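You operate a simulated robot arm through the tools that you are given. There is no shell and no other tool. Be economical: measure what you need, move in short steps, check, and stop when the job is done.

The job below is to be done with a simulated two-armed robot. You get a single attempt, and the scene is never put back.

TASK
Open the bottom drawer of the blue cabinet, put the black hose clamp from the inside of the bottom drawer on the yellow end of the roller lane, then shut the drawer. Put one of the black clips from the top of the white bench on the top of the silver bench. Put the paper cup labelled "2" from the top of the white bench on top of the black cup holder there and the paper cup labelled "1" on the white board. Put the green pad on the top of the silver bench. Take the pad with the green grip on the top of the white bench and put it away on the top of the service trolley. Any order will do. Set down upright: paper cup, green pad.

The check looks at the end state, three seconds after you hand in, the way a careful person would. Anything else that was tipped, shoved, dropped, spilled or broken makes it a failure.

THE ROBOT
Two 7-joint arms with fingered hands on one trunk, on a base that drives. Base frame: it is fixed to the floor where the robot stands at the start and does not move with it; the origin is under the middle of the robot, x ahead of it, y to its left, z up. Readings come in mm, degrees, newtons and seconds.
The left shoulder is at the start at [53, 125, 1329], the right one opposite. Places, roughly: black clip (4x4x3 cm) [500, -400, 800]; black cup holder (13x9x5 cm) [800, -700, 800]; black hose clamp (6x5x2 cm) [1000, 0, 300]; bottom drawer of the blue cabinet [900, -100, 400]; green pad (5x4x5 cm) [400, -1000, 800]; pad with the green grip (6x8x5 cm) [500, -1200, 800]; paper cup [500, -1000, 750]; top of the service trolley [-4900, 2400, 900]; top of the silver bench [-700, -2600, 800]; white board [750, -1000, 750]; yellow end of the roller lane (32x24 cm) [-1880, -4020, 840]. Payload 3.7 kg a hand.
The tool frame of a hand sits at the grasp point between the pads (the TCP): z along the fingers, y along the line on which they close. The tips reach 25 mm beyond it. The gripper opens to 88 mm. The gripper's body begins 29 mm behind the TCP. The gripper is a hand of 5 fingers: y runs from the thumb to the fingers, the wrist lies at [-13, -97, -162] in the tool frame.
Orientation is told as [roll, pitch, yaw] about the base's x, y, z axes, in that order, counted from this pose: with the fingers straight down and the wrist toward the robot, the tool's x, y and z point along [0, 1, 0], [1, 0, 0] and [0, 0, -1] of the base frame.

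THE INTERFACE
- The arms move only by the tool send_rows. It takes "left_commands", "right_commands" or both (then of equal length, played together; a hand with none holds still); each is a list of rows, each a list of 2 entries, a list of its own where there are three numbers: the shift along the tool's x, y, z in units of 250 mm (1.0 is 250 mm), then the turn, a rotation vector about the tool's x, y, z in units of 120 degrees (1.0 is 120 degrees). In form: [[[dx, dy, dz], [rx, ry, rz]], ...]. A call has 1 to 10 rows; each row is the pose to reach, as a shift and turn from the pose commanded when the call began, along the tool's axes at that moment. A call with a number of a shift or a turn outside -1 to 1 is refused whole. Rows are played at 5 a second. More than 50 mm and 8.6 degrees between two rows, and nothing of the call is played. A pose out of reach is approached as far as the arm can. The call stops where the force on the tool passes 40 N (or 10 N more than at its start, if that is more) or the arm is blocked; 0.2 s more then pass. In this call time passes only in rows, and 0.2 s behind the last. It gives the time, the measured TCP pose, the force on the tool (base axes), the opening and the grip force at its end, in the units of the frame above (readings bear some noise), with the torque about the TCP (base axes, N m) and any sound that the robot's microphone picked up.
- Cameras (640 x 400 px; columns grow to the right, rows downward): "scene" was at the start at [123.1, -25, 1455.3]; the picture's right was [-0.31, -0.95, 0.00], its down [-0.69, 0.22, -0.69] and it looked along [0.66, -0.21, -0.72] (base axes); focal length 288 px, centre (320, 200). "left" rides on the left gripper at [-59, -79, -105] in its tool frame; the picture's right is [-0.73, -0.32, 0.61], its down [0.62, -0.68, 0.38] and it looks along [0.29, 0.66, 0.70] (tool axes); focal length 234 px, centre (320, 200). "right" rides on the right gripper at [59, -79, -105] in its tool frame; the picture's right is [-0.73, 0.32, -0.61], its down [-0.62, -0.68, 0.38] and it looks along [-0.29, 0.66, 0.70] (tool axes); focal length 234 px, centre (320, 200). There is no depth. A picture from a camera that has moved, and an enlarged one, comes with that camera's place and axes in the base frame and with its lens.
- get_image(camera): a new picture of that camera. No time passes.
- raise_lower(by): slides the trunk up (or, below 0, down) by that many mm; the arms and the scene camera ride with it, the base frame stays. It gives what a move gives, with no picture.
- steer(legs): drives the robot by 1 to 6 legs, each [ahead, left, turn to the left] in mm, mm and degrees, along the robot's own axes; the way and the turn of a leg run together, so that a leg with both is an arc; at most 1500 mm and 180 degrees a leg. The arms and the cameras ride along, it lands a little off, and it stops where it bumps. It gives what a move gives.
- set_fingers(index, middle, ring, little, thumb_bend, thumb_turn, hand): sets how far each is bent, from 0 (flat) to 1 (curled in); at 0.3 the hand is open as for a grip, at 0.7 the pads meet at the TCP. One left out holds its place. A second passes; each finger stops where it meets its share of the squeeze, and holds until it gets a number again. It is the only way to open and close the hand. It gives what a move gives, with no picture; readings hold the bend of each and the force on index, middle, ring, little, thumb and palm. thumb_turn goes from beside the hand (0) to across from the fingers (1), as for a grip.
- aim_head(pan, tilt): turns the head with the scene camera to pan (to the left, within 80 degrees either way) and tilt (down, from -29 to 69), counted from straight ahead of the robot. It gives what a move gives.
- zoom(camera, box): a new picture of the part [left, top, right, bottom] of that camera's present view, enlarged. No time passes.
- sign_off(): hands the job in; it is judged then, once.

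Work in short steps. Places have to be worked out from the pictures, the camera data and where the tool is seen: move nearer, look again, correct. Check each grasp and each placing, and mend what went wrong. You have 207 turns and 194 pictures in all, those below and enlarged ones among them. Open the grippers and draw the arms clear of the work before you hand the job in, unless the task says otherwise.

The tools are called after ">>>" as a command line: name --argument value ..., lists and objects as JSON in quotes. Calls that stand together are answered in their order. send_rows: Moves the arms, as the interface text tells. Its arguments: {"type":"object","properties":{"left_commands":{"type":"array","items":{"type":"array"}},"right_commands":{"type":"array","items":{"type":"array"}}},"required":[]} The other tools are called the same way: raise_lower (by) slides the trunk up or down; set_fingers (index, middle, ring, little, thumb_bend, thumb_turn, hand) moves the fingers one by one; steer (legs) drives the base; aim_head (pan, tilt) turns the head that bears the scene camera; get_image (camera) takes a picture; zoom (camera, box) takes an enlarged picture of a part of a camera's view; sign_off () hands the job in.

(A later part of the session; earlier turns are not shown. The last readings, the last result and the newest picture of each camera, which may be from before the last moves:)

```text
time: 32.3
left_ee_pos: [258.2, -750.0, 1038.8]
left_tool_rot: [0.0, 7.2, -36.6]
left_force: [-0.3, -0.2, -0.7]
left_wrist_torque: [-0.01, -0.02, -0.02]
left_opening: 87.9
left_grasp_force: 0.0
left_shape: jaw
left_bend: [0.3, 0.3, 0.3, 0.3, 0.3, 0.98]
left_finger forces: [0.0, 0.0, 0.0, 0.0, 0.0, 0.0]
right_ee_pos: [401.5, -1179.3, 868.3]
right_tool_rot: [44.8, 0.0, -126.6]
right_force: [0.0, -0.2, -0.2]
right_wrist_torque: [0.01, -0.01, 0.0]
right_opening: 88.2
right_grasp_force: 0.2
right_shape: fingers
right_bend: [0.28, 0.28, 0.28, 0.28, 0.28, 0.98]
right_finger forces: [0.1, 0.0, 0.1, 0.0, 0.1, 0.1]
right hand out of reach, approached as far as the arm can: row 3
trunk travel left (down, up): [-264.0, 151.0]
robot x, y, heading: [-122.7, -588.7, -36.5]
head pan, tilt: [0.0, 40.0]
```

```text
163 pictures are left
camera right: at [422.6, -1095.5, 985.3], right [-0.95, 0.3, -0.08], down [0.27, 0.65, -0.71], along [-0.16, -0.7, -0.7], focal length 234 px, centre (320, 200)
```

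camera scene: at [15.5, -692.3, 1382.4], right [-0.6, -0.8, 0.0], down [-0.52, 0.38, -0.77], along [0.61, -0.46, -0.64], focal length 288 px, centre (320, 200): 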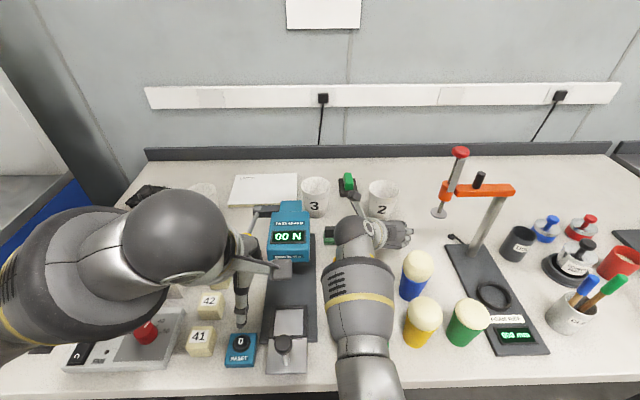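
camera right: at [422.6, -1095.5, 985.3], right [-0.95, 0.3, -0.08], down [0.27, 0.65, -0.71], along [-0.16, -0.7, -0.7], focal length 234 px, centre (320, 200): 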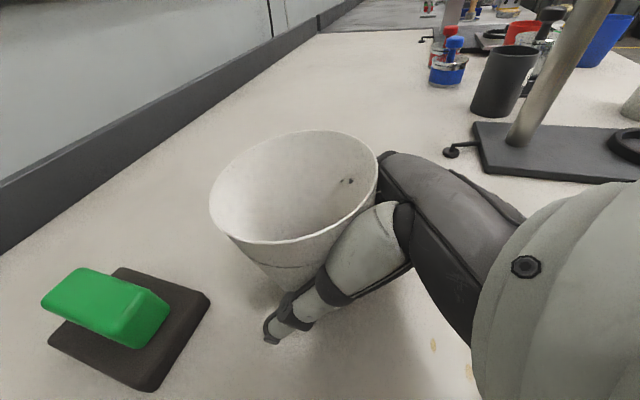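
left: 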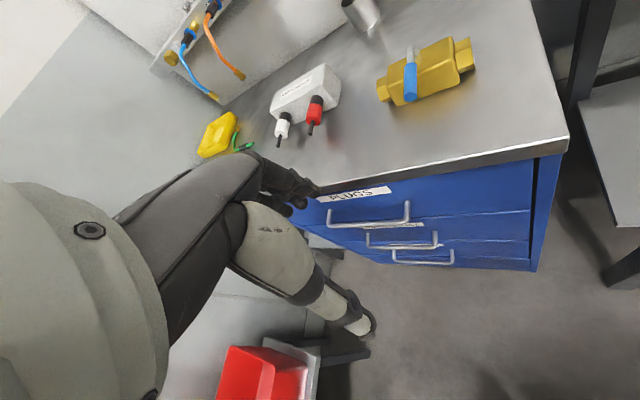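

Arm is at its reach limit; the cup is still ~18 mm ahead and ~5 mm right, so I nudge the base.

>>> steer --legs '[[20, -5, 0]]'

>>> get_image --camera "right"

```text
time: 33.1
left_ee_pos: [271.7, -767.2, 1040.4]
left_tool_rot: [0.0, 7.4, -36.7]
left_force: [0.6, 1.0, -0.8]
left_wrist_torque: [0.05, -0.01, 0.0]
left_opening: 87.8
left_grasp_force: 0.0
left_shape: jaw
left_bend: [0.3, 0.3, 0.3, 0.3, 0.3, 0.98]
left_finger forces: [0.1, 0.0, 0.0, 0.0, 0.0, 0.0]
right_ee_pos: [416.3, -1195.8, 868.9]
right_tool_rot: [44.9, 0.0, -126.6]
right_force: [-0.3, 0.5, 0.1]
right_wrist_torque: [0.0, -0.01, 0.01]
right_opening: 88.6
right_grasp_force: 0.3
right_shape: fingers
right_bend: [0.28, 0.28, 0.28, 0.28, 0.28, 0.98]
right_finger forces: [0.2, 0.0, 0.1, 0.0, 0.4, 0.0]
trunk travel left (down, up): [-264.0, 151.0]
robot x, y, heading: [-112.1, -601.9, -36.8]
head pan, tilt: [0.0, 40.0]
```

```text
162 pictures are left
camera right: at [436.0, -1111.9, 985.1], right [-0.95, 0.3, -0.08], down [0.27, 0.65, -0.71], along [-0.16, -0.7, -0.7], focal length 234 px, centre (320, 200)
```

right: 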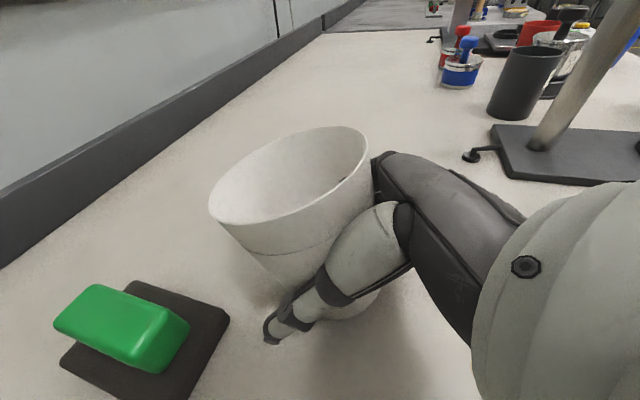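

The cup leans slightly against the hand; I close now to secure it.

>>> set_fingers --hand "right" --index 0.45 --middle 0.45 --ring 0.45 --little 0.45 --thumb_bend 0.45

>>> get_image --camera "right"

>>> zoom --camera "scene" --box '[320, 150, 440, 250]'

```text
time: 34.1
left_ee_pos: [270.4, -767.4, 1039.0]
left_tool_rot: [-0.1, 7.2, -36.6]
left_force: [-0.2, 0.1, -0.3]
left_wrist_torque: [0.0, 0.01, 0.0]
left_opening: 88.0
left_grasp_force: 0.1
left_shape: jaw
left_bend: [0.3, 0.3, 0.3, 0.3, 0.3, 0.98]
left_finger forces: [0.0, 0.0, 0.0, 0.0, 0.0, 0.1]
right_ee_pos: [414.9, -1196.0, 869.0]
right_tool_rot: [44.9, 0.0, -126.7]
right_force: [-0.6, 0.5, -0.3]
right_wrist_torque: [0.01, -0.01, 0.0]
right_opening: 70.8
right_grasp_force: 10.0
right_shape: fingers
right_bend: [0.36, 0.45, 0.44, 0.45, 0.4, 0.97]
right_finger forces: [8.9, 0.1, 0.4, 0.0, 10.7, 0.0]
trunk travel left (down, up): [-264.0, 151.0]
robot x, y, heading: [-113.7, -602.9, -36.9]
head pan, tilt: [0.0, 40.0]
```

```text
161 pictures are left
camera right: at [435.5, -1111.3, 985.6], right [-0.95, 0.3, -0.08], down [0.27, 0.65, -0.71], along [-0.16, -0.7, -0.7], focal length 234 px, centre (320, 200)
```

right: 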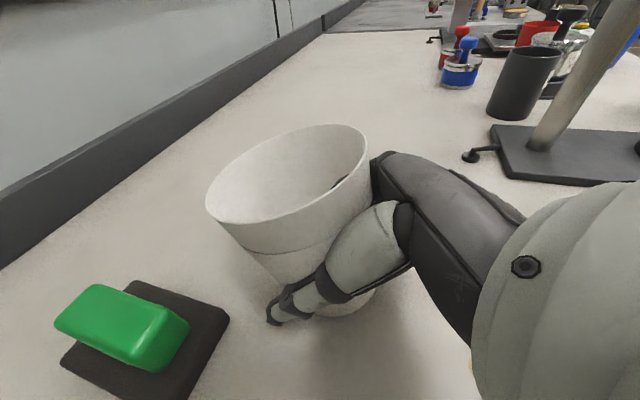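

```text
4.00 times, centred on (380, 200) of scene
camera zoom: at [28.2, -708.1, 1382.4], right [-0.6, -0.8, 0.0], down [-0.52, 0.38, -0.77], along [0.61, -0.46, -0.64], focal length 1152 px, centre (80, 200)
```

zoom: 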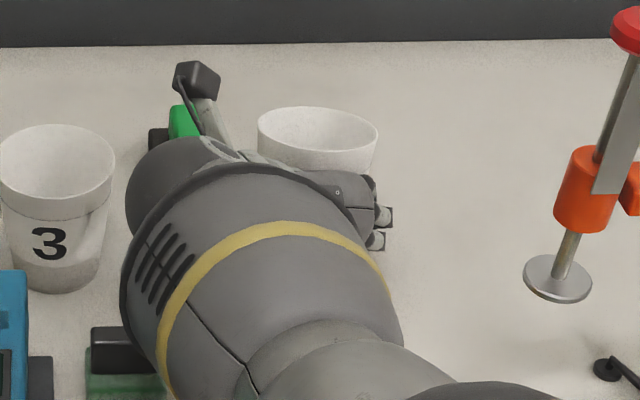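

Pinched by index and thumb (~10 N), cup tilted a bit forward. I lift 100 mm and look.

>>> send_rows --right_commands '[[[0.057, 0, -0.057], [0, 0, 0]], [[0.113, 0, -0.113], [0, 0, 0]], [[0.17, 0, -0.17], [0, 0, 0]], [[0.226, 0, -0.226], [0, 0, 0]], [[0.283, 0, -0.283], [0, 0, 0]]]'

>>> get_image --camera "right"

>>> get_image --camera "scene"

```text
time: 35.3
left_ee_pos: [271.7, -767.5, 1040.1]
left_tool_rot: [0.0, 7.3, -36.7]
left_force: [0.4, 0.1, 0.0]
left_wrist_torque: [-0.01, -0.01, 0.01]
left_opening: 87.7
left_grasp_force: 0.0
left_shape: jaw
left_bend: [0.3, 0.3, 0.3, 0.3, 0.3, 0.98]
left_finger forces: [0.1, 0.0, 0.0, 0.0, 0.0, 0.0]
right_ee_pos: [415.0, -1195.6, 970.2]
right_tool_rot: [44.9, 0.0, -126.7]
right_force: [-0.2, -0.6, -0.1]
right_wrist_torque: [-0.03, -0.02, -0.02]
right_opening: 70.8
right_grasp_force: 10.3
right_shape: fingers
right_bend: [0.36, 0.45, 0.44, 0.45, 0.41, 0.97]
right_finger forces: [8.8, 0.1, 0.3, 0.0, 10.3, 0.0]
trunk travel left (down, up): [-264.0, 151.0]
robot x, y, heading: [-116.9, -607.8, -36.6]
head pan, tilt: [0.0, 40.0]
```

```text
159 pictures are left
camera right: at [435.5, -1111.7, 1086.3], right [-0.95, 0.3, -0.08], down [0.27, 0.65, -0.71], along [-0.16, -0.7, -0.7], focal length 234 px, centre (320, 200)
```

right: 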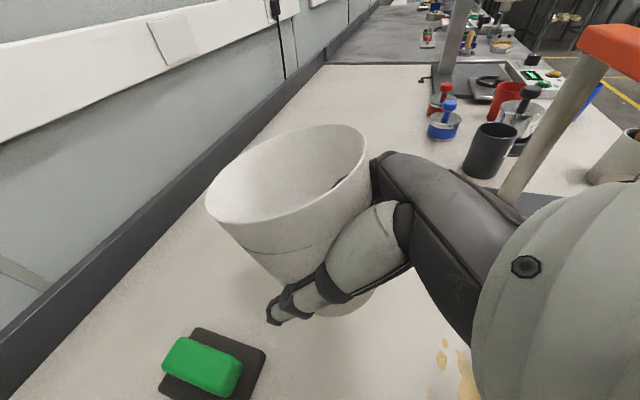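

```text
158 pictures are left
camera scene: at [28.0, -707.9, 1382.5], right [-0.6, -0.8, 0.0], down [-0.52, 0.38, -0.77], along [0.61, -0.46, -0.64], focal length 288 px, centre (320, 200)
```

scene: 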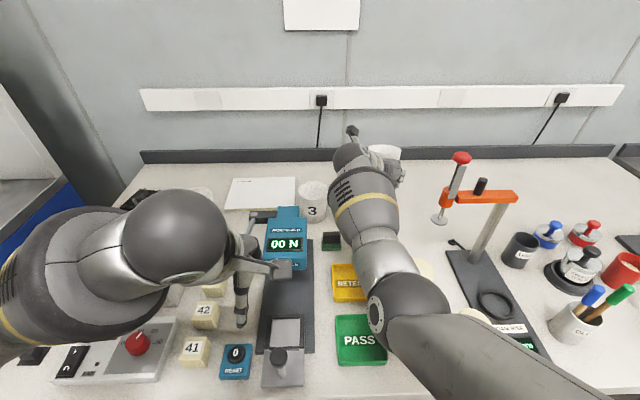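

Cup is secure. Raise the trunk 130 mm for clearance, then drive left 560 mm toward the holder.

>>> raise_lower --by 130

>>> steer --legs '[[0, 560, 0]]'

>>> get_image --camera "scene"

>>> get_image --camera "right"

```text
time: 36.9
left_ee_pos: [270.8, -767.6, 1168.1]
left_tool_rot: [-0.1, 7.4, -36.8]
left_force: [-0.9, -0.4, 0.3]
left_wrist_torque: [0.01, -0.06, -0.01]
left_opening: 87.8
left_grasp_force: 0.1
left_shape: jaw
left_bend: [0.3, 0.3, 0.3, 0.3, 0.3, 0.98]
left_finger forces: [0.0, 0.0, 0.0, 0.0, 0.0, 0.1]
right_ee_pos: [413.5, -1195.3, 1099.4]
right_tool_rot: [45.0, 0.1, -126.7]
right_force: [0.1, 0.2, 0.8]
right_wrist_torque: [0.03, 0.05, 0.03]
right_opening: 70.4
right_grasp_force: 9.1
right_shape: fingers
right_bend: [0.36, 0.45, 0.44, 0.45, 0.41, 0.97]
right_finger forces: [8.3, 0.0, 0.3, 0.0, 9.9, 0.0]
trunk travel left (down, up): [-394.0, 21.0]
robot x, y, heading: [-113.0, -601.1, -36.6]
head pan, tilt: [0.0, 40.0]
```

```text
time: 42.2
left_ee_pos: [603.3, -322.7, 1169.6]
left_tool_rot: [-0.1, 7.3, -36.8]
left_force: [0.5, 1.0, -0.5]
left_wrist_torque: [0.0, 0.0, 0.0]
left_opening: 87.7
left_grasp_force: 0.0
left_shape: jaw
left_bend: [0.3, 0.3, 0.3, 0.3, 0.3, 0.98]
left_finger forces: [0.0, 0.0, 0.0, 0.1, 0.1, 0.0]
right_ee_pos: [744.6, -750.8, 1099.7]
right_tool_rot: [44.9, 0.0, -126.8]
right_force: [0.4, 0.7, 0.3]
right_wrist_torque: [-0.01, -0.02, 0.0]
right_opening: 70.6
right_grasp_force: 9.1
right_shape: fingers
right_bend: [0.36, 0.45, 0.44, 0.45, 0.41, 0.97]
right_finger forces: [8.4, 0.1, 0.3, 0.1, 9.9, 0.0]
trunk travel left (down, up): [-394.0, 21.0]
robot x, y, heading: [216.6, -160.1, -36.8]
head pan, tilt: [0.0, 40.0]
```

```text
157 pictures are left
camera scene: at [320.9, -232.7, 1515.1], right [-0.6, -0.8, 0.0], down [-0.51, 0.39, -0.77], along [0.61, -0.46, -0.64], focal length 288 px, centre (320, 200)
```

scene: 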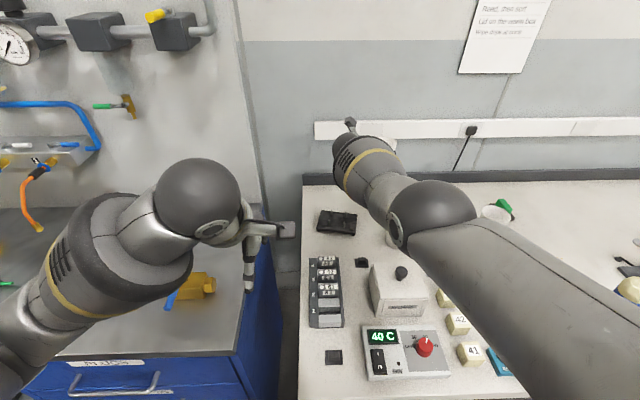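

```text
156 pictures are left
camera right: at [766.5, -666.6, 1216.1], right [-0.95, 0.31, -0.08], down [0.27, 0.65, -0.71], along [-0.16, -0.7, -0.7], focal length 234 px, centre (320, 200)
```

right: 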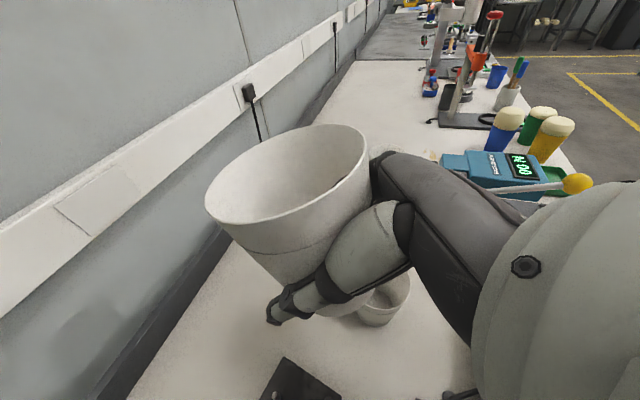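

Zoom on the holder to locate its pins.

>>> zoom --camera "scene" --box '[300, 195, 380, 245]'

```text
8.00 times, centred on (340, 220) of scene
camera zoom: at [320.9, -232.7, 1515.1], right [-0.6, -0.8, 0.0], down [-0.51, 0.39, -0.77], along [0.61, -0.46, -0.64], focal length 2304 px, centre (160, 40)
```

zoom: 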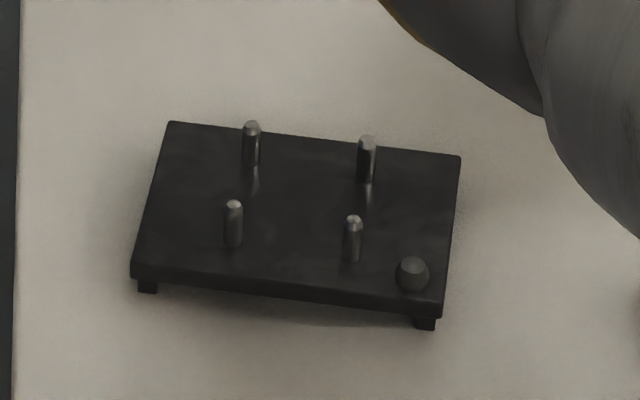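

Four pins ~49 mm apart, clear radius ~31 mm vs cup base radius ~28. I need the cup's tilt in the hand; zoom on it.

>>> zoom --camera "right" --box '[190, 110, 430, 340]'

>>> zoom --camera "scene" --box '[330, 100, 430, 180]'

```text
1.74 times, centred on (310, 225) of right
camera zoom: at [766.5, -666.6, 1216.1], right [-0.95, 0.31, -0.08], down [0.27, 0.65, -0.71], along [-0.16, -0.7, -0.7], focal length 407 px, centre (337, 156)
```

zoom: 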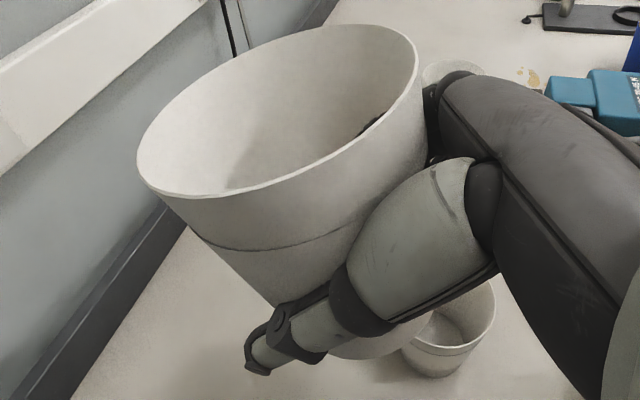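

```text
5.00 times, centred on (380, 140) of scene
camera zoom: at [320.9, -232.7, 1515.1], right [-0.6, -0.8, 0.0], down [-0.51, 0.39, -0.77], along [0.61, -0.46, -0.64], focal length 1440 px, centre (20, 500)
```

zoom: 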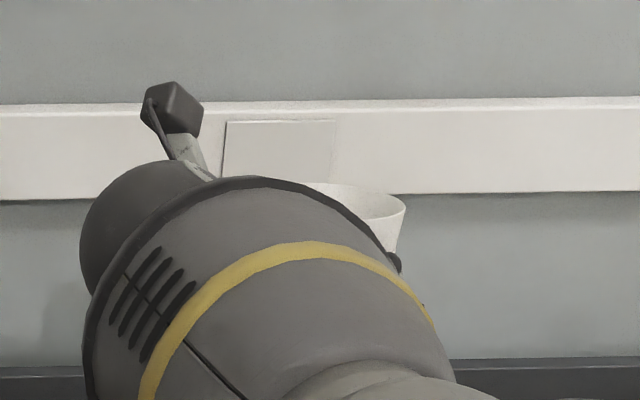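

Cup axis in hand leans ~14° forward. I rotate the hand to level the cup, shift it left 93 mm, then drive forward 50 mm.

>>> send_rows --right_commands '[[[0, -0.1, 0], [-0.003, 0.03, -0.003]], [[0, -0.2, 0], [-0.006, 0.06, -0.006]], [[0, -0.3, 0], [-0.009, 0.09, -0.009]], [[0, -0.372, 0], [-0.0106, 0.115, -0.0106]]]'

>>> steer --legs '[[50, 0, 0]]'

>>> get_image --camera "scene"

>>> get_image --camera "right"

```text
time: 43.2
left_ee_pos: [604.2, -323.4, 1170.5]
left_tool_rot: [-0.1, 7.3, -36.9]
left_force: [0.1, 0.5, -0.5]
left_wrist_torque: [0.0, 0.0, -0.03]
left_opening: 88.0
left_grasp_force: 0.0
left_shape: jaw
left_bend: [0.3, 0.3, 0.3, 0.3, 0.3, 0.98]
left_finger forces: [0.0, 0.1, 0.0, 0.0, 0.0, 0.0]
right_ee_pos: [780.7, -667.0, 1105.4]
right_tool_rot: [57.9, -1.7, -126.9]
right_force: [0.3, -1.0, 0.3]
right_wrist_torque: [0.0, -0.02, -0.01]
right_opening: 70.2
right_grasp_force: 9.0
right_shape: fingers
right_bend: [0.36, 0.45, 0.44, 0.45, 0.41, 0.97]
right_finger forces: [8.4, 0.0, 0.3, 0.0, 9.8, 0.0]
right hand out of reach, approached as far as the arm can: row 1, 2, 3, 4
trunk travel left (down, up): [-394.0, 21.0]
robot x, y, heading: [221.1, -159.2, -36.9]
head pan, tilt: [0.0, 40.0]
```

```text
time: 44.1
left_ee_pos: [644.9, -353.0, 1170.3]
left_tool_rot: [0.0, 7.4, -36.8]
left_force: [-0.4, -0.2, 0.7]
left_wrist_torque: [0.01, -0.01, -0.01]
left_opening: 87.9
left_grasp_force: 0.2
left_shape: jaw
left_bend: [0.3, 0.3, 0.3, 0.3, 0.3, 0.98]
left_finger forces: [0.0, 0.0, 0.1, 0.0, 0.0, 0.0]
right_ee_pos: [821.2, -698.4, 1104.5]
right_tool_rot: [57.7, -1.7, -126.9]
right_force: [0.7, 0.3, 0.4]
right_wrist_torque: [-0.02, 0.0, 0.0]
right_opening: 70.2
right_grasp_force: 9.1
right_shape: fingers
right_bend: [0.36, 0.45, 0.44, 0.45, 0.41, 0.97]
right_finger forces: [8.2, 0.1, 0.4, 0.0, 9.8, 0.1]
trunk travel left (down, up): [-394.0, 21.0]
robot x, y, heading: [259.8, -190.4, -36.5]
head pan, tilt: [0.0, 40.0]
```

```text
152 pictures are left
camera scene: at [362.0, -263.6, 1514.9], right [-0.6, -0.8, 0.0], down [-0.52, 0.39, -0.77], along [0.61, -0.46, -0.64], focal length 288 px, centre (320, 200)
```

scene: 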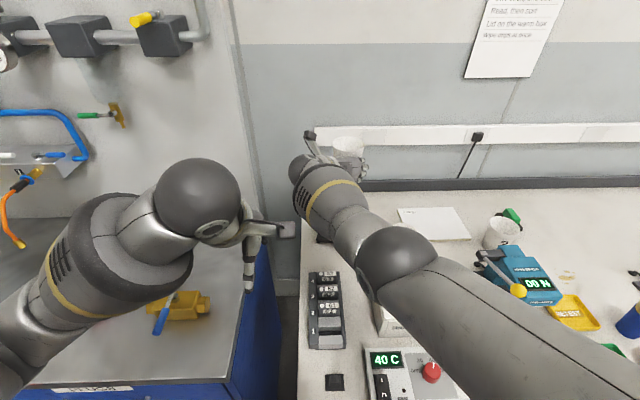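

```text
151 pictures are left
camera right: at [824.5, -596.6, 1208.5], right [-0.92, 0.28, -0.28], down [0.39, 0.53, -0.75], along [-0.06, -0.8, -0.6], focal length 234 px, centre (320, 200)
```

right: 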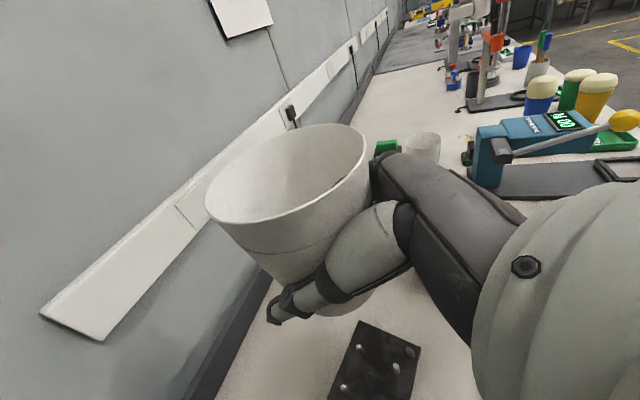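

Leveled. Zoom on the holder in the right camera.

>>> zoom --camera "right" --box '[310, 300, 470, 400]'

>>> zoom --camera "scene" --box '[290, 120, 400, 190]'

```text
4.00 times, centred on (390, 350) of right
camera zoom: at [824.5, -596.6, 1208.5], right [-0.92, 0.28, -0.28], down [0.39, 0.53, -0.75], along [-0.06, -0.8, -0.6], focal length 937 px, centre (40, -400)
```

zoom: 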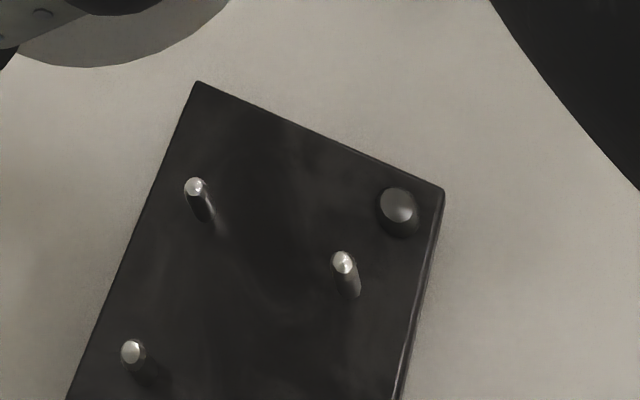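

```text
5.71 times, centred on (345, 155) of scene
camera zoom: at [362.0, -263.6, 1514.9], right [-0.6, -0.8, 0.0], down [-0.52, 0.39, -0.77], along [0.61, -0.46, -0.64], focal length 1646 px, centre (177, 457)
```

zoom: 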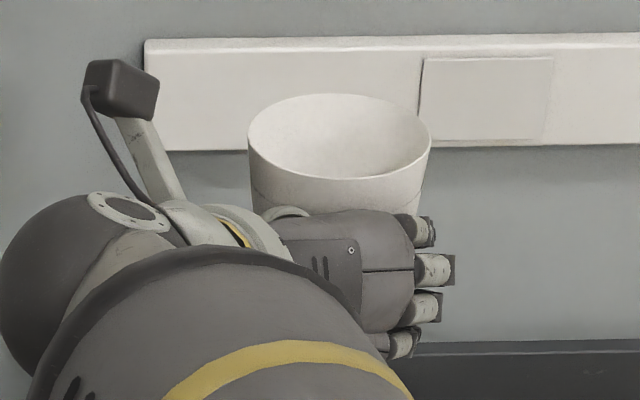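

Rim looks level. Holder pin centre ≈ [839,-696], plate ~830, pin tops ~858. Lower the trunk 130 mm and correct 10 mm ahead, 4 mm left.

>>> raise_lower --by -130

>>> send_rows --right_commands '[[[0.022, -0.016, 0.036], [0, 0, 0]]]'

>>> get_image --camera "scene"

>>> get_image --camera "right"

```text
time: 45.7
left_ee_pos: [642.3, -351.7, 1040.1]
left_tool_rot: [-0.1, 7.2, -36.8]
left_force: [-0.1, -0.2, 0.5]
left_wrist_torque: [-0.01, -0.01, -0.02]
left_opening: 87.8
left_grasp_force: 0.2
left_shape: jaw
left_bend: [0.3, 0.3, 0.3, 0.3, 0.3, 0.98]
left_finger forces: [0.1, 0.0, 0.1, 0.0, 0.0, 0.0]
right_ee_pos: [820.0, -697.0, 977.3]
right_tool_rot: [58.0, -1.7, -127.0]
right_force: [-0.5, -0.3, -0.6]
right_wrist_torque: [0.03, -0.02, -0.01]
right_opening: 70.3
right_grasp_force: 9.6
right_shape: fingers
right_bend: [0.36, 0.45, 0.44, 0.45, 0.41, 0.97]
right_finger forces: [8.2, 0.0, 0.1, 0.0, 9.6, 0.0]
trunk travel left (down, up): [-264.0, 151.0]
robot x, y, heading: [258.3, -188.5, -36.7]
head pan, tilt: [0.0, 40.0]
```

```text
time: 46.1
left_ee_pos: [643.2, -351.6, 1038.6]
left_tool_rot: [0.0, 7.3, -36.8]
left_force: [-0.9, 0.0, 0.2]
left_wrist_torque: [0.01, 0.02, 0.02]
left_opening: 88.0
left_grasp_force: 0.0
left_shape: jaw
left_bend: [0.3, 0.3, 0.3, 0.3, 0.3, 0.98]
left_finger forces: [0.0, 0.0, 0.1, 0.1, 0.0, 0.0]
right_ee_pos: [831.2, -700.5, 975.2]
right_tool_rot: [57.8, -1.6, -127.0]
right_force: [-0.1, -0.1, 0.0]
right_wrist_torque: [-0.04, 0.0, -0.01]
right_opening: 70.4
right_grasp_force: 8.9
right_shape: fingers
right_bend: [0.36, 0.45, 0.44, 0.45, 0.41, 0.97]
right_finger forces: [8.2, 0.0, 0.3, 0.1, 9.5, 0.0]
trunk travel left (down, up): [-264.0, 151.0]
robot x, y, heading: [261.1, -185.7, -36.6]
head pan, tilt: [0.0, 40.0]
```

```text
148 pictures are left
camera scene: at [400.7, -292.4, 1382.4], right [-0.6, -0.8, 0.0], down [-0.51, 0.39, -0.77], along [0.61, -0.46, -0.64], focal length 288 px, centre (320, 200)
```

scene: 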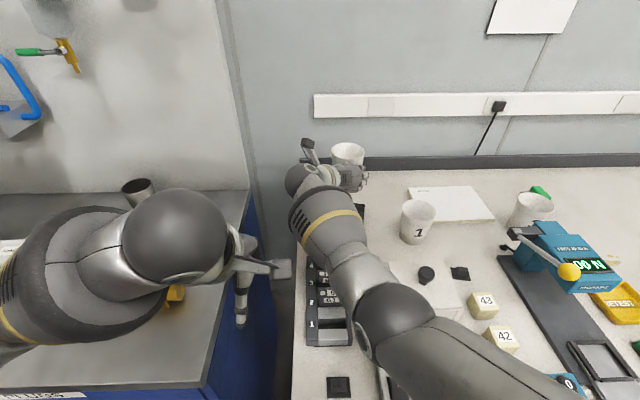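

```text
147 pictures are left
camera right: at [834.8, -599.3, 1079.7], right [-0.92, 0.28, -0.28], down [0.39, 0.53, -0.75], along [-0.06, -0.8, -0.6], focal length 234 px, centre (320, 200)
```

right: 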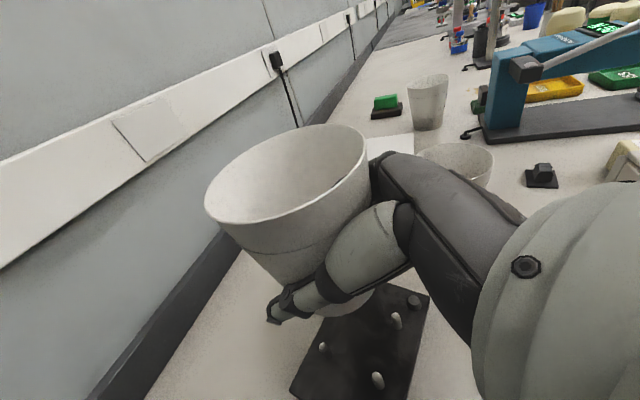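

>>> zoom --camera "right" --box '[270, 270, 450, 400]'

```text
3.08 times, centred on (360, 335) of right
camera zoom: at [834.8, -599.3, 1079.7], right [-0.92, 0.28, -0.28], down [0.39, 0.53, -0.75], along [-0.06, -0.8, -0.6], focal length 720 px, centre (197, -215)
```

zoom: 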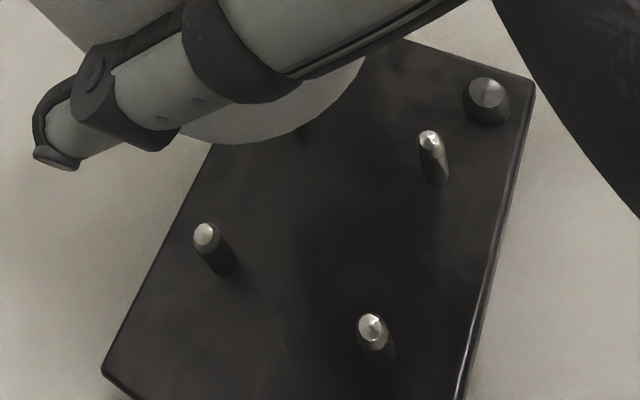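

Pin centre ≈ [836,-695]; the cup base centre ≈ [836.5,-694]: aligned within ~1–2 mm. Descend 62 mm to just above the pins and check.

>>> send_rows --right_commands '[[[-0.07, 0.001, 0.044], [0, 0, 0]], [[-0.14, 0.002, 0.088], [0, 0, 0]], [[-0.21, 0.004, 0.132], [0, 0, 0]]]'

>>> zoom --camera "right" --box '[250, 240, 450, 380]'

>>> zoom --camera "scene" --box '[280, 130, 400, 230]'

```text
time: 46.9
left_ee_pos: [643.3, -352.2, 1040.5]
left_tool_rot: [-0.1, 7.3, -36.8]
left_force: [0.0, -0.8, -0.3]
left_wrist_torque: [0.0, -0.02, 0.04]
left_opening: 88.0
left_grasp_force: 0.0
left_shape: jaw
left_bend: [0.3, 0.3, 0.3, 0.3, 0.3, 0.98]
left_finger forces: [0.0, 0.0, 0.0, 0.1, 0.1, 0.0]
right_ee_pos: [828.7, -703.1, 912.4]
right_tool_rot: [57.8, -1.7, -126.9]
right_force: [-0.3, 0.6, -0.5]
right_wrist_torque: [0.04, 0.03, -0.03]
right_opening: 70.0
right_grasp_force: 9.0
right_shape: fingers
right_bend: [0.36, 0.45, 0.44, 0.45, 0.41, 0.97]
right_finger forces: [8.2, 0.1, 0.2, 0.0, 9.5, 0.0]
trunk travel left (down, up): [-264.0, 151.0]
robot x, y, heading: [255.4, -188.9, -36.9]
head pan, tilt: [0.0, 40.0]
```

```text
2.86 times, centred on (350, 310) of right
camera zoom: at [832.2, -601.5, 1016.6], right [-0.92, 0.28, -0.28], down [0.39, 0.53, -0.75], along [-0.06, -0.8, -0.6], focal length 669 px, centre (234, -114)
```

zoom: 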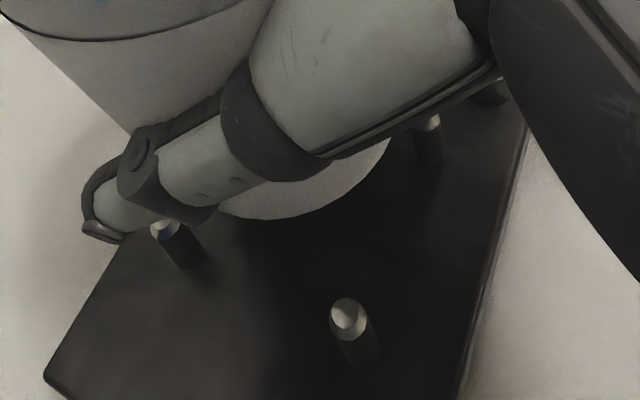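

```text
4.00 times, centred on (340, 180) of scene
camera zoom: at [400.8, -292.7, 1382.3], right [-0.6, -0.8, 0.0], down [-0.51, 0.39, -0.77], along [0.61, -0.46, -0.64], focal length 1152 px, centre (240, 280)
```

zoom: 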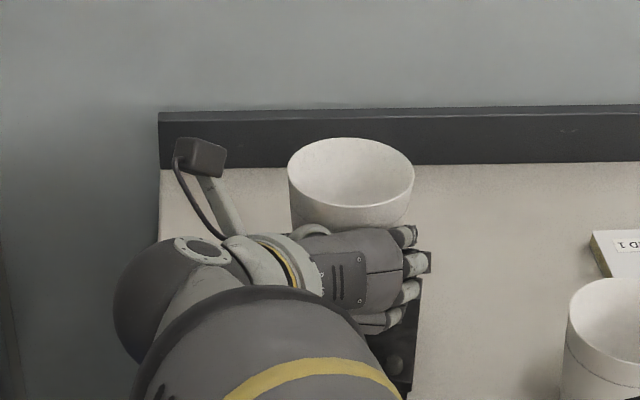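

Fingers below the index could hit the pins; I straighten middle/ring/little (index and thumb hold the cup), then shift 3 mm left and lower 22 mm so the base enters the pins.

>>> set_fingers --hand "right" --middle 0.1 --ring 0.1 --little 0.1

>>> send_rows --right_commands '[[[0, -0.013, 0], [0, 0, 0]], [[-0.037, -0.013, 0.023], [0, 0, 0]], [[-0.074, -0.013, 0.047], [0, 0, 0]]]'

>>> zoom --camera "right" --box '[250, 220, 450, 360]'

>>> zoom --camera "scene" --box '[300, 140, 380, 230]'

```text
time: 47.9
left_ee_pos: [641.5, -351.1, 1038.9]
left_tool_rot: [0.0, 7.2, -36.8]
left_force: [-0.2, 0.1, 0.2]
left_wrist_torque: [0.02, 0.02, 0.01]
left_opening: 87.9
left_grasp_force: 0.0
left_shape: jaw
left_bend: [0.3, 0.3, 0.3, 0.3, 0.3, 0.98]
left_finger forces: [0.0, 0.0, 0.0, 0.1, 0.1, 0.1]
right_ee_pos: [829.2, -702.4, 913.7]
right_tool_rot: [57.8, -1.7, -126.9]
right_force: [-1.3, 0.7, -0.1]
right_wrist_torque: [0.01, 0.03, 0.0]
right_opening: 70.0
right_grasp_force: 9.3
right_shape: fingers
right_bend: [0.36, 0.1, 0.1, 0.1, 0.41, 0.97]
right_finger forces: [8.3, 0.0, 0.0, 0.0, 9.5, 0.0]
trunk travel left (down, up): [-264.0, 151.0]
robot x, y, heading: [257.6, -186.2, -36.7]
head pan, tilt: [0.0, 40.0]
```

```text
time: 48.7
left_ee_pos: [641.7, -351.1, 1040.5]
left_tool_rot: [-0.1, 7.2, -36.7]
left_force: [0.6, -0.3, -0.4]
left_wrist_torque: [-0.01, 0.0, 0.0]
left_opening: 87.6
left_grasp_force: 0.1
left_shape: jaw
left_bend: [0.3, 0.3, 0.3, 0.3, 0.3, 0.98]
left_finger forces: [0.1, 0.0, 0.0, 0.0, 0.0, 0.0]
right_ee_pos: [830.2, -700.7, 894.0]
right_tool_rot: [57.9, -1.7, -127.0]
right_force: [-1.0, 3.1, 6.4]
right_wrist_torque: [-0.05, 0.01, 0.0]
right_opening: 65.8
right_grasp_force: 6.7
right_shape: fingers
right_bend: [0.39, 0.1, 0.1, 0.1, 0.42, 0.97]
right_finger forces: [6.1, 0.0, 0.1, 0.1, 7.6, 0.0]
trunk travel left (down, up): [-264.0, 151.0]
robot x, y, heading: [260.7, -186.6, -36.6]
head pan, tilt: [0.0, 40.0]
```

```text
2.86 times, centred on (350, 290) of right
camera zoom: at [832.8, -599.4, 997.8], right [-0.92, 0.28, -0.28], down [0.39, 0.53, -0.75], along [-0.06, -0.8, -0.6], focal length 669 px, centre (234, -57)
```

zoom: 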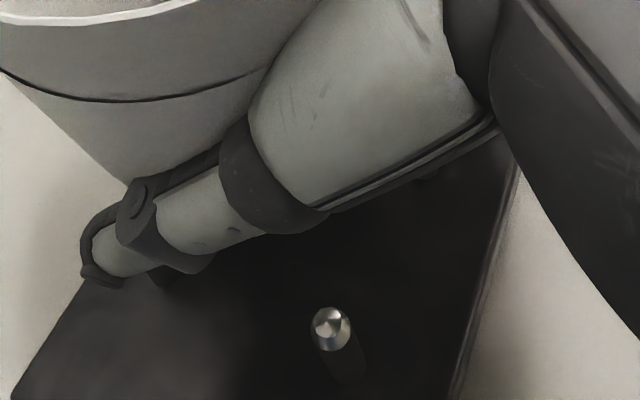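

```text
4.44 times, centred on (340, 185) of scene
camera zoom: at [400.1, -291.8, 1382.6], right [-0.6, -0.8, 0.0], down [-0.51, 0.38, -0.77], along [0.61, -0.46, -0.64], focal length 1280 px, centre (231, 267)
```

zoom: 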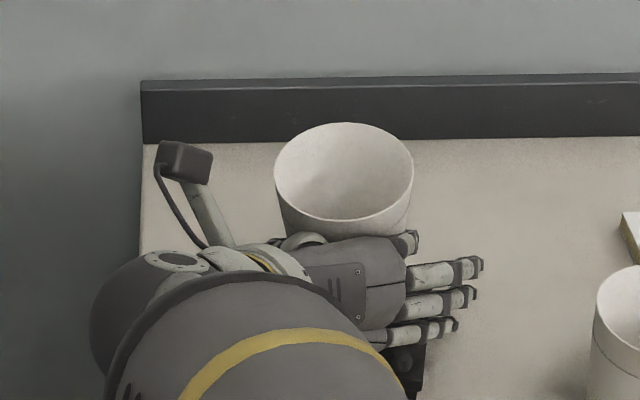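

The base touched a pin and the cup pivoted back ~11° in the pinch. I lift 30 mm and rotate the hand back to level, then re-measure.

>>> send_rows --right_commands '[[[0.05, 0, -0.032], [0, 0, 0]], [[0.1, 0, -0.064], [0, -0.045, 0]], [[0.102, 0, -0.064], [0, -0.092, 0]]]'

>>> zoom --camera "right" --box '[190, 110, 450, 390]'

>>> zoom --camera "scene" --box '[300, 130, 460, 250]'

```text
time: 49.5
left_ee_pos: [642.4, -352.2, 1040.0]
left_tool_rot: [0.0, 7.3, -36.9]
left_force: [-1.0, 0.7, -0.5]
left_wrist_torque: [0.01, -0.02, -0.02]
left_opening: 88.1
left_grasp_force: 0.0
left_shape: jaw
left_bend: [0.3, 0.3, 0.3, 0.3, 0.3, 0.98]
left_finger forces: [0.1, 0.1, 0.0, 0.0, 0.0, 0.0]
right_ee_pos: [831.7, -699.8, 922.2]
right_tool_rot: [46.6, -1.7, -127.0]
right_force: [-0.7, -0.6, -0.2]
right_wrist_torque: [-0.02, -0.06, 0.0]
right_opening: 65.5
right_grasp_force: 7.2
right_shape: fingers
right_bend: [0.39, 0.1, 0.1, 0.1, 0.42, 0.97]
right_finger forces: [6.7, 0.1, 0.0, 0.0, 7.0, 0.0]
trunk travel left (down, up): [-264.0, 151.0]
robot x, y, heading: [256.6, -185.3, -36.7]
head pan, tilt: [0.0, 40.0]
```

```text
1.43 times, centred on (320, 250) of right
camera zoom: at [852.5, -611.7, 1034.7], right [-0.95, 0.3, -0.1], down [0.28, 0.62, -0.74], along [-0.16, -0.73, -0.67], focal length 334 px, centre (320, 129)
```

zoom: 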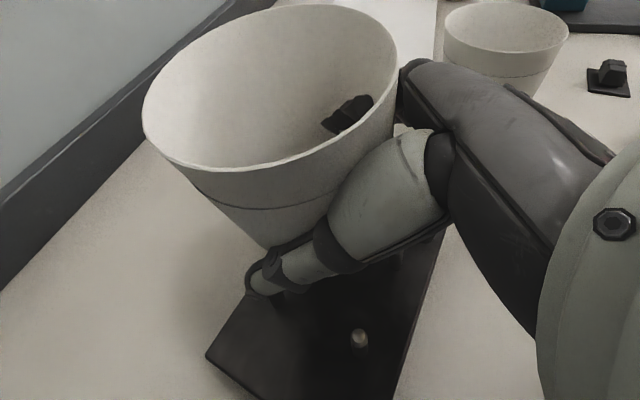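

```text
3.33 times, centred on (380, 190) of scene
camera zoom: at [400.7, -292.5, 1382.4], right [-0.6, -0.8, 0.0], down [-0.51, 0.39, -0.77], along [0.61, -0.46, -0.64], focal length 960 px, centre (120, 233)
```

zoom: 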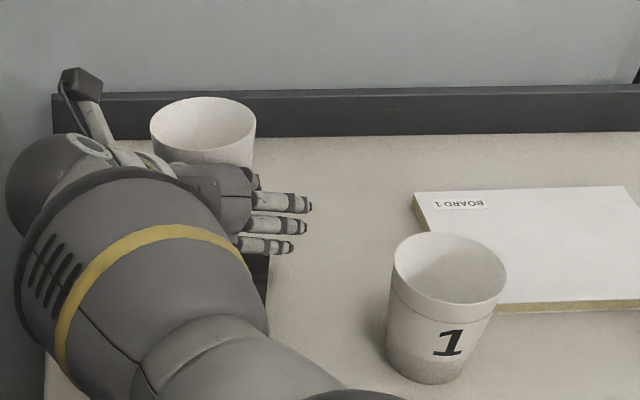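

The thumb hides the base from this camera. I turn the left hand 40° clockwise so its camera gives me a side view of the holder.

>>> send_rows --left_commands '[[[0, 0, -0.02], [0, 0, 0.067]], [[0, 0, -0.04], [0, 0, 0.133]], [[0, 0, -0.06], [0, 0, 0.2]], [[0, 0, -0.08], [0, 0, 0.267]], [[0, 0, -0.1], [0, 0, 0.333]]]'

>>> get_image --camera "left"

```text
time: 50.7
left_ee_pos: [645.2, -354.0, 1066.5]
left_tool_rot: [-4.7, 5.5, -77.2]
left_force: [-0.1, 0.2, -1.3]
left_wrist_torque: [0.01, 0.02, -0.01]
left_opening: 87.9
left_grasp_force: 0.1
left_shape: jaw
left_bend: [0.3, 0.3, 0.3, 0.3, 0.3, 0.98]
left_finger forces: [0.0, 0.0, 0.1, 0.0, 0.0, 0.1]
right_ee_pos: [831.2, -700.1, 922.7]
right_tool_rot: [46.7, -1.7, -126.8]
right_force: [-1.4, -0.2, -0.5]
right_wrist_torque: [0.0, -0.01, 0.01]
right_opening: 65.6
right_grasp_force: 7.0
right_shape: fingers
right_bend: [0.39, 0.1, 0.1, 0.1, 0.42, 0.97]
right_finger forces: [6.6, 0.1, 0.0, 0.0, 7.0, 0.0]
trunk travel left (down, up): [-264.0, 151.0]
robot x, y, heading: [259.7, -185.3, -36.8]
head pan, tilt: [0.0, 40.0]
```

```text
139 pictures are left
camera left: at [582.4, -297.8, 1180.9], right [-0.84, 0.19, -0.51], down [0.41, 0.83, -0.37], along [0.36, -0.52, -0.78], focal length 234 px, centre (320, 200)
```

left: 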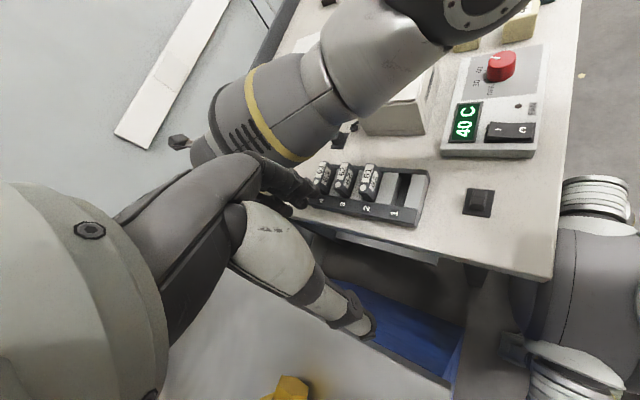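

The right wrist blocks that view. I move the left hand forward-left over the cabinet's edge and turn it more, to look at the holder from the left side.

>>> send_rows --left_commands '[[[0.126, 0.068, -0.03], [0, 0, 0.035]], [[0.252, 0.137, -0.06], [0, 0, 0.07]], [[0.377, 0.206, -0.09], [0, 0, 0.105]], [[0.503, 0.274, -0.12], [0, 0, 0.14]], [[0.629, 0.343, -0.15], [0, 0, 0.18]], [[0.754, 0.411, -0.18], [0, 0, 0.21]], [[0.88, 0.48, -0.2], [0, 0, 0.25]]]'

>>> get_image --camera "left"

>>> get_image --camera "scene"

```text
time: 52.3
left_ee_pos: [890.6, -425.0, 1083.2]
left_tool_rot: [-6.9, 2.5, -107.0]
left_force: [0.8, 0.0, 1.2]
left_wrist_torque: [-0.01, 0.03, 0.04]
left_opening: 87.9
left_grasp_force: 0.0
left_shape: jaw
left_bend: [0.3, 0.3, 0.3, 0.3, 0.3, 0.98]
left_finger forces: [0.0, 0.0, 0.0, 0.0, 0.0, 0.1]
right_ee_pos: [831.4, -701.5, 921.3]
right_tool_rot: [46.7, -1.7, -127.0]
right_force: [-0.5, -0.3, 0.3]
right_wrist_torque: [-0.01, -0.01, -0.03]
right_opening: 65.8
right_grasp_force: 6.8
right_shape: fingers
right_bend: [0.39, 0.1, 0.1, 0.1, 0.42, 0.97]
right_finger forces: [6.6, 0.1, 0.0, 0.0, 7.0, 0.1]
trunk travel left (down, up): [-264.0, 151.0]
robot x, y, heading: [258.0, -189.9, -36.9]
head pan, tilt: [0.0, 40.0]
```

```text
138 pictures are left
camera left: at [869.3, -340.4, 1197.2], right [-0.66, 0.56, -0.5], down [0.75, 0.5, -0.42], along [0.01, -0.66, -0.75], focal length 234 px, centre (320, 200)
```

left: 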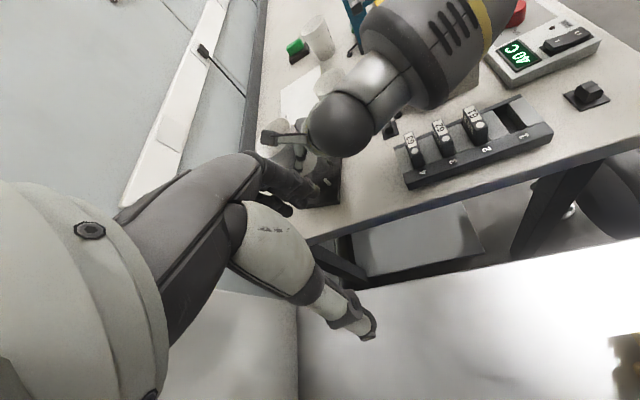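

```text
137 pictures are left
camera scene: at [401.0, -293.3, 1382.2], right [-0.6, -0.8, 0.0], down [-0.51, 0.39, -0.77], along [0.61, -0.46, -0.64], focal length 288 px, centre (320, 200)
```

scene: 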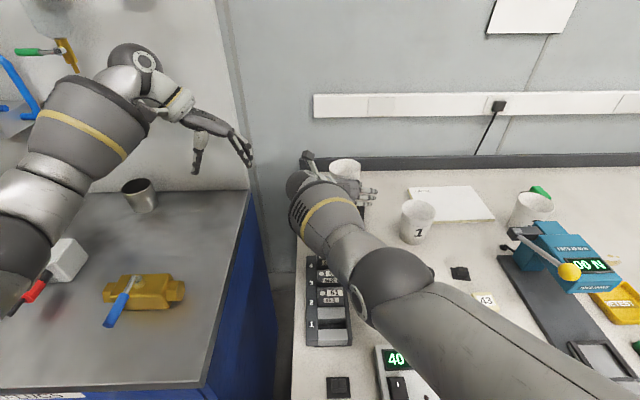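

Holder is just behind my left fingers in the view; shift forward 60 mm and turn back 18°.

>>> send_rows --left_commands '[[[0.112, 0.04, 0], [0, 0, -0.05]], [[0.225, 0.082, 0], [0, 0, -0.1]], [[0.225, 0.082, -0.06], [0, 0, -0.15]]]'

>>> get_image --camera "left"

```text
time: 53.1
left_ee_pos: [941.9, -458.4, 1089.8]
left_tool_rot: [-5.8, 4.4, -88.9]
left_force: [-0.4, -0.6, 0.2]
left_wrist_torque: [-0.01, -0.01, 0.0]
left_opening: 87.9
left_grasp_force: 0.1
left_shape: jaw
left_bend: [0.3, 0.3, 0.3, 0.3, 0.3, 0.98]
left_finger forces: [0.0, 0.1, 0.1, 0.0, 0.0, 0.0]
right_ee_pos: [832.9, -700.7, 922.7]
right_tool_rot: [46.9, -1.8, -127.0]
right_force: [0.8, -0.7, -0.2]
right_wrist_torque: [0.04, 0.04, 0.03]
right_opening: 65.5
right_grasp_force: 7.0
right_shape: fingers
right_bend: [0.39, 0.1, 0.1, 0.1, 0.42, 0.97]
right_finger forces: [6.6, 0.0, 0.0, 0.1, 7.0, 0.0]
trunk travel left (down, up): [-264.0, 151.0]
robot x, y, heading: [258.8, -187.5, -36.7]
head pan, tilt: [0.0, 40.0]
```

```text
136 pictures are left
camera left: at [892.6, -389.7, 1205.4], right [-0.79, 0.35, -0.5], down [0.57, 0.73, -0.39], along [0.23, -0.59, -0.77], focal length 234 px, centre (320, 200)
```

left: 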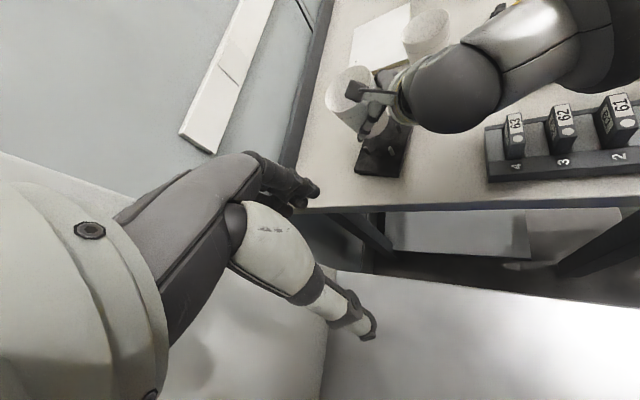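

Now the holder and cup are visible from the left. Zoom in.

>>> zoom --camera "left" --box '[310, 55, 430, 190]'

```text
2.96 times, centred on (370, 122) of left
camera zoom: at [892.6, -389.7, 1205.4], right [-0.79, 0.35, -0.5], down [0.57, 0.73, -0.39], along [0.23, -0.59, -0.77], focal length 694 px, centre (172, 430)
```

zoom: 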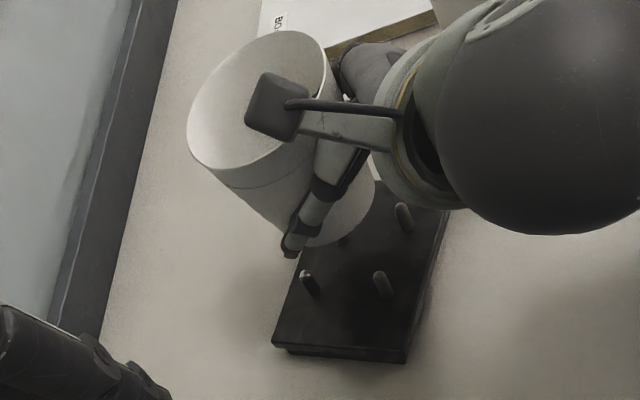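

From the left: cup leans left ~7–9° with its base ~7 mm too far forward and ~13 mm too far right of the pin centre. I roll the hand 7° and shift accordingly.

>>> send_rows --right_commands '[[[-0.01, -0.016, -0.01], [0.02, 0, 0.021]], [[-0.019, -0.032, -0.02], [0.04, 0, 0.0425]]]'

>>> zoom --camera "left" --box '[310, 55, 430, 190]'

>>> zoom --camera "scene" --box '[300, 140, 380, 230]'

```text
time: 53.7
left_ee_pos: [941.6, -459.8, 1089.6]
left_tool_rot: [-5.8, 4.5, -88.9]
left_force: [-0.1, -0.1, 0.0]
left_wrist_torque: [0.01, -0.02, 0.01]
left_opening: 87.5
left_grasp_force: 0.1
left_shape: jaw
left_bend: [0.3, 0.3, 0.3, 0.3, 0.3, 0.98]
left_finger forces: [0.1, 0.0, 0.0, 0.0, 0.0, 0.1]
right_ee_pos: [831.6, -689.2, 920.8]
right_tool_rot: [46.7, 5.3, -126.8]
right_force: [0.0, -0.2, 0.3]
right_wrist_torque: [0.03, 0.0, -0.05]
right_opening: 65.5
right_grasp_force: 6.3
right_shape: fingers
right_bend: [0.39, 0.1, 0.1, 0.1, 0.42, 0.97]
right_finger forces: [6.6, 0.1, 0.1, 0.0, 7.0, 0.0]
trunk travel left (down, up): [-264.0, 151.0]
robot x, y, heading: [263.4, -189.1, -36.9]
head pan, tilt: [0.0, 40.0]
```

```text
2.96 times, centred on (370, 122) of left
camera zoom: at [892.9, -389.9, 1205.0], right [-0.79, 0.35, -0.5], down [0.57, 0.72, -0.39], along [0.23, -0.59, -0.77], focal length 694 px, centre (172, 430)
```

zoom: 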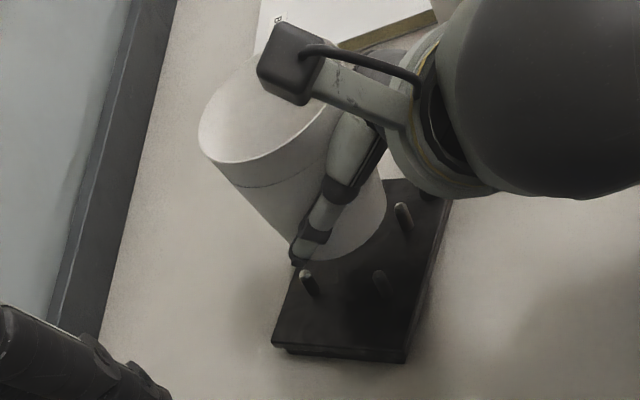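

```text
4.44 times, centred on (340, 185) of scene
camera zoom: at [400.7, -292.5, 1382.4], right [-0.6, -0.8, 0.0], down [-0.51, 0.39, -0.77], along [0.61, -0.46, -0.64], focal length 1280 px, centre (231, 267)
```

zoom: 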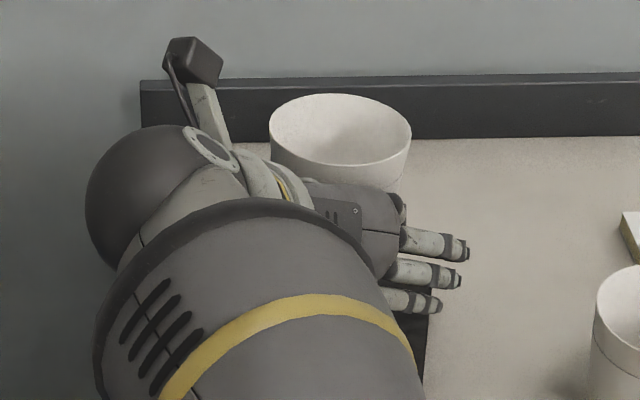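

>>> zoom --camera "left" --box '[355, 95, 405, 165]'

```text
5.71 times, centred on (380, 130) of left
camera zoom: at [892.9, -389.9, 1205.0], right [-0.79, 0.35, -0.5], down [0.57, 0.72, -0.39], along [0.23, -0.59, -0.77], focal length 1338 px, centre (-23, 600)
```

zoom: 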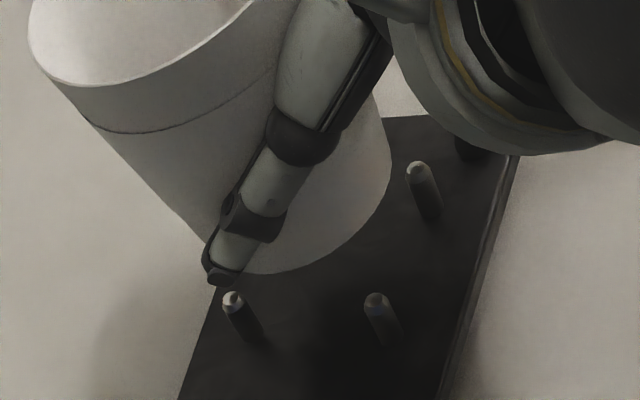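

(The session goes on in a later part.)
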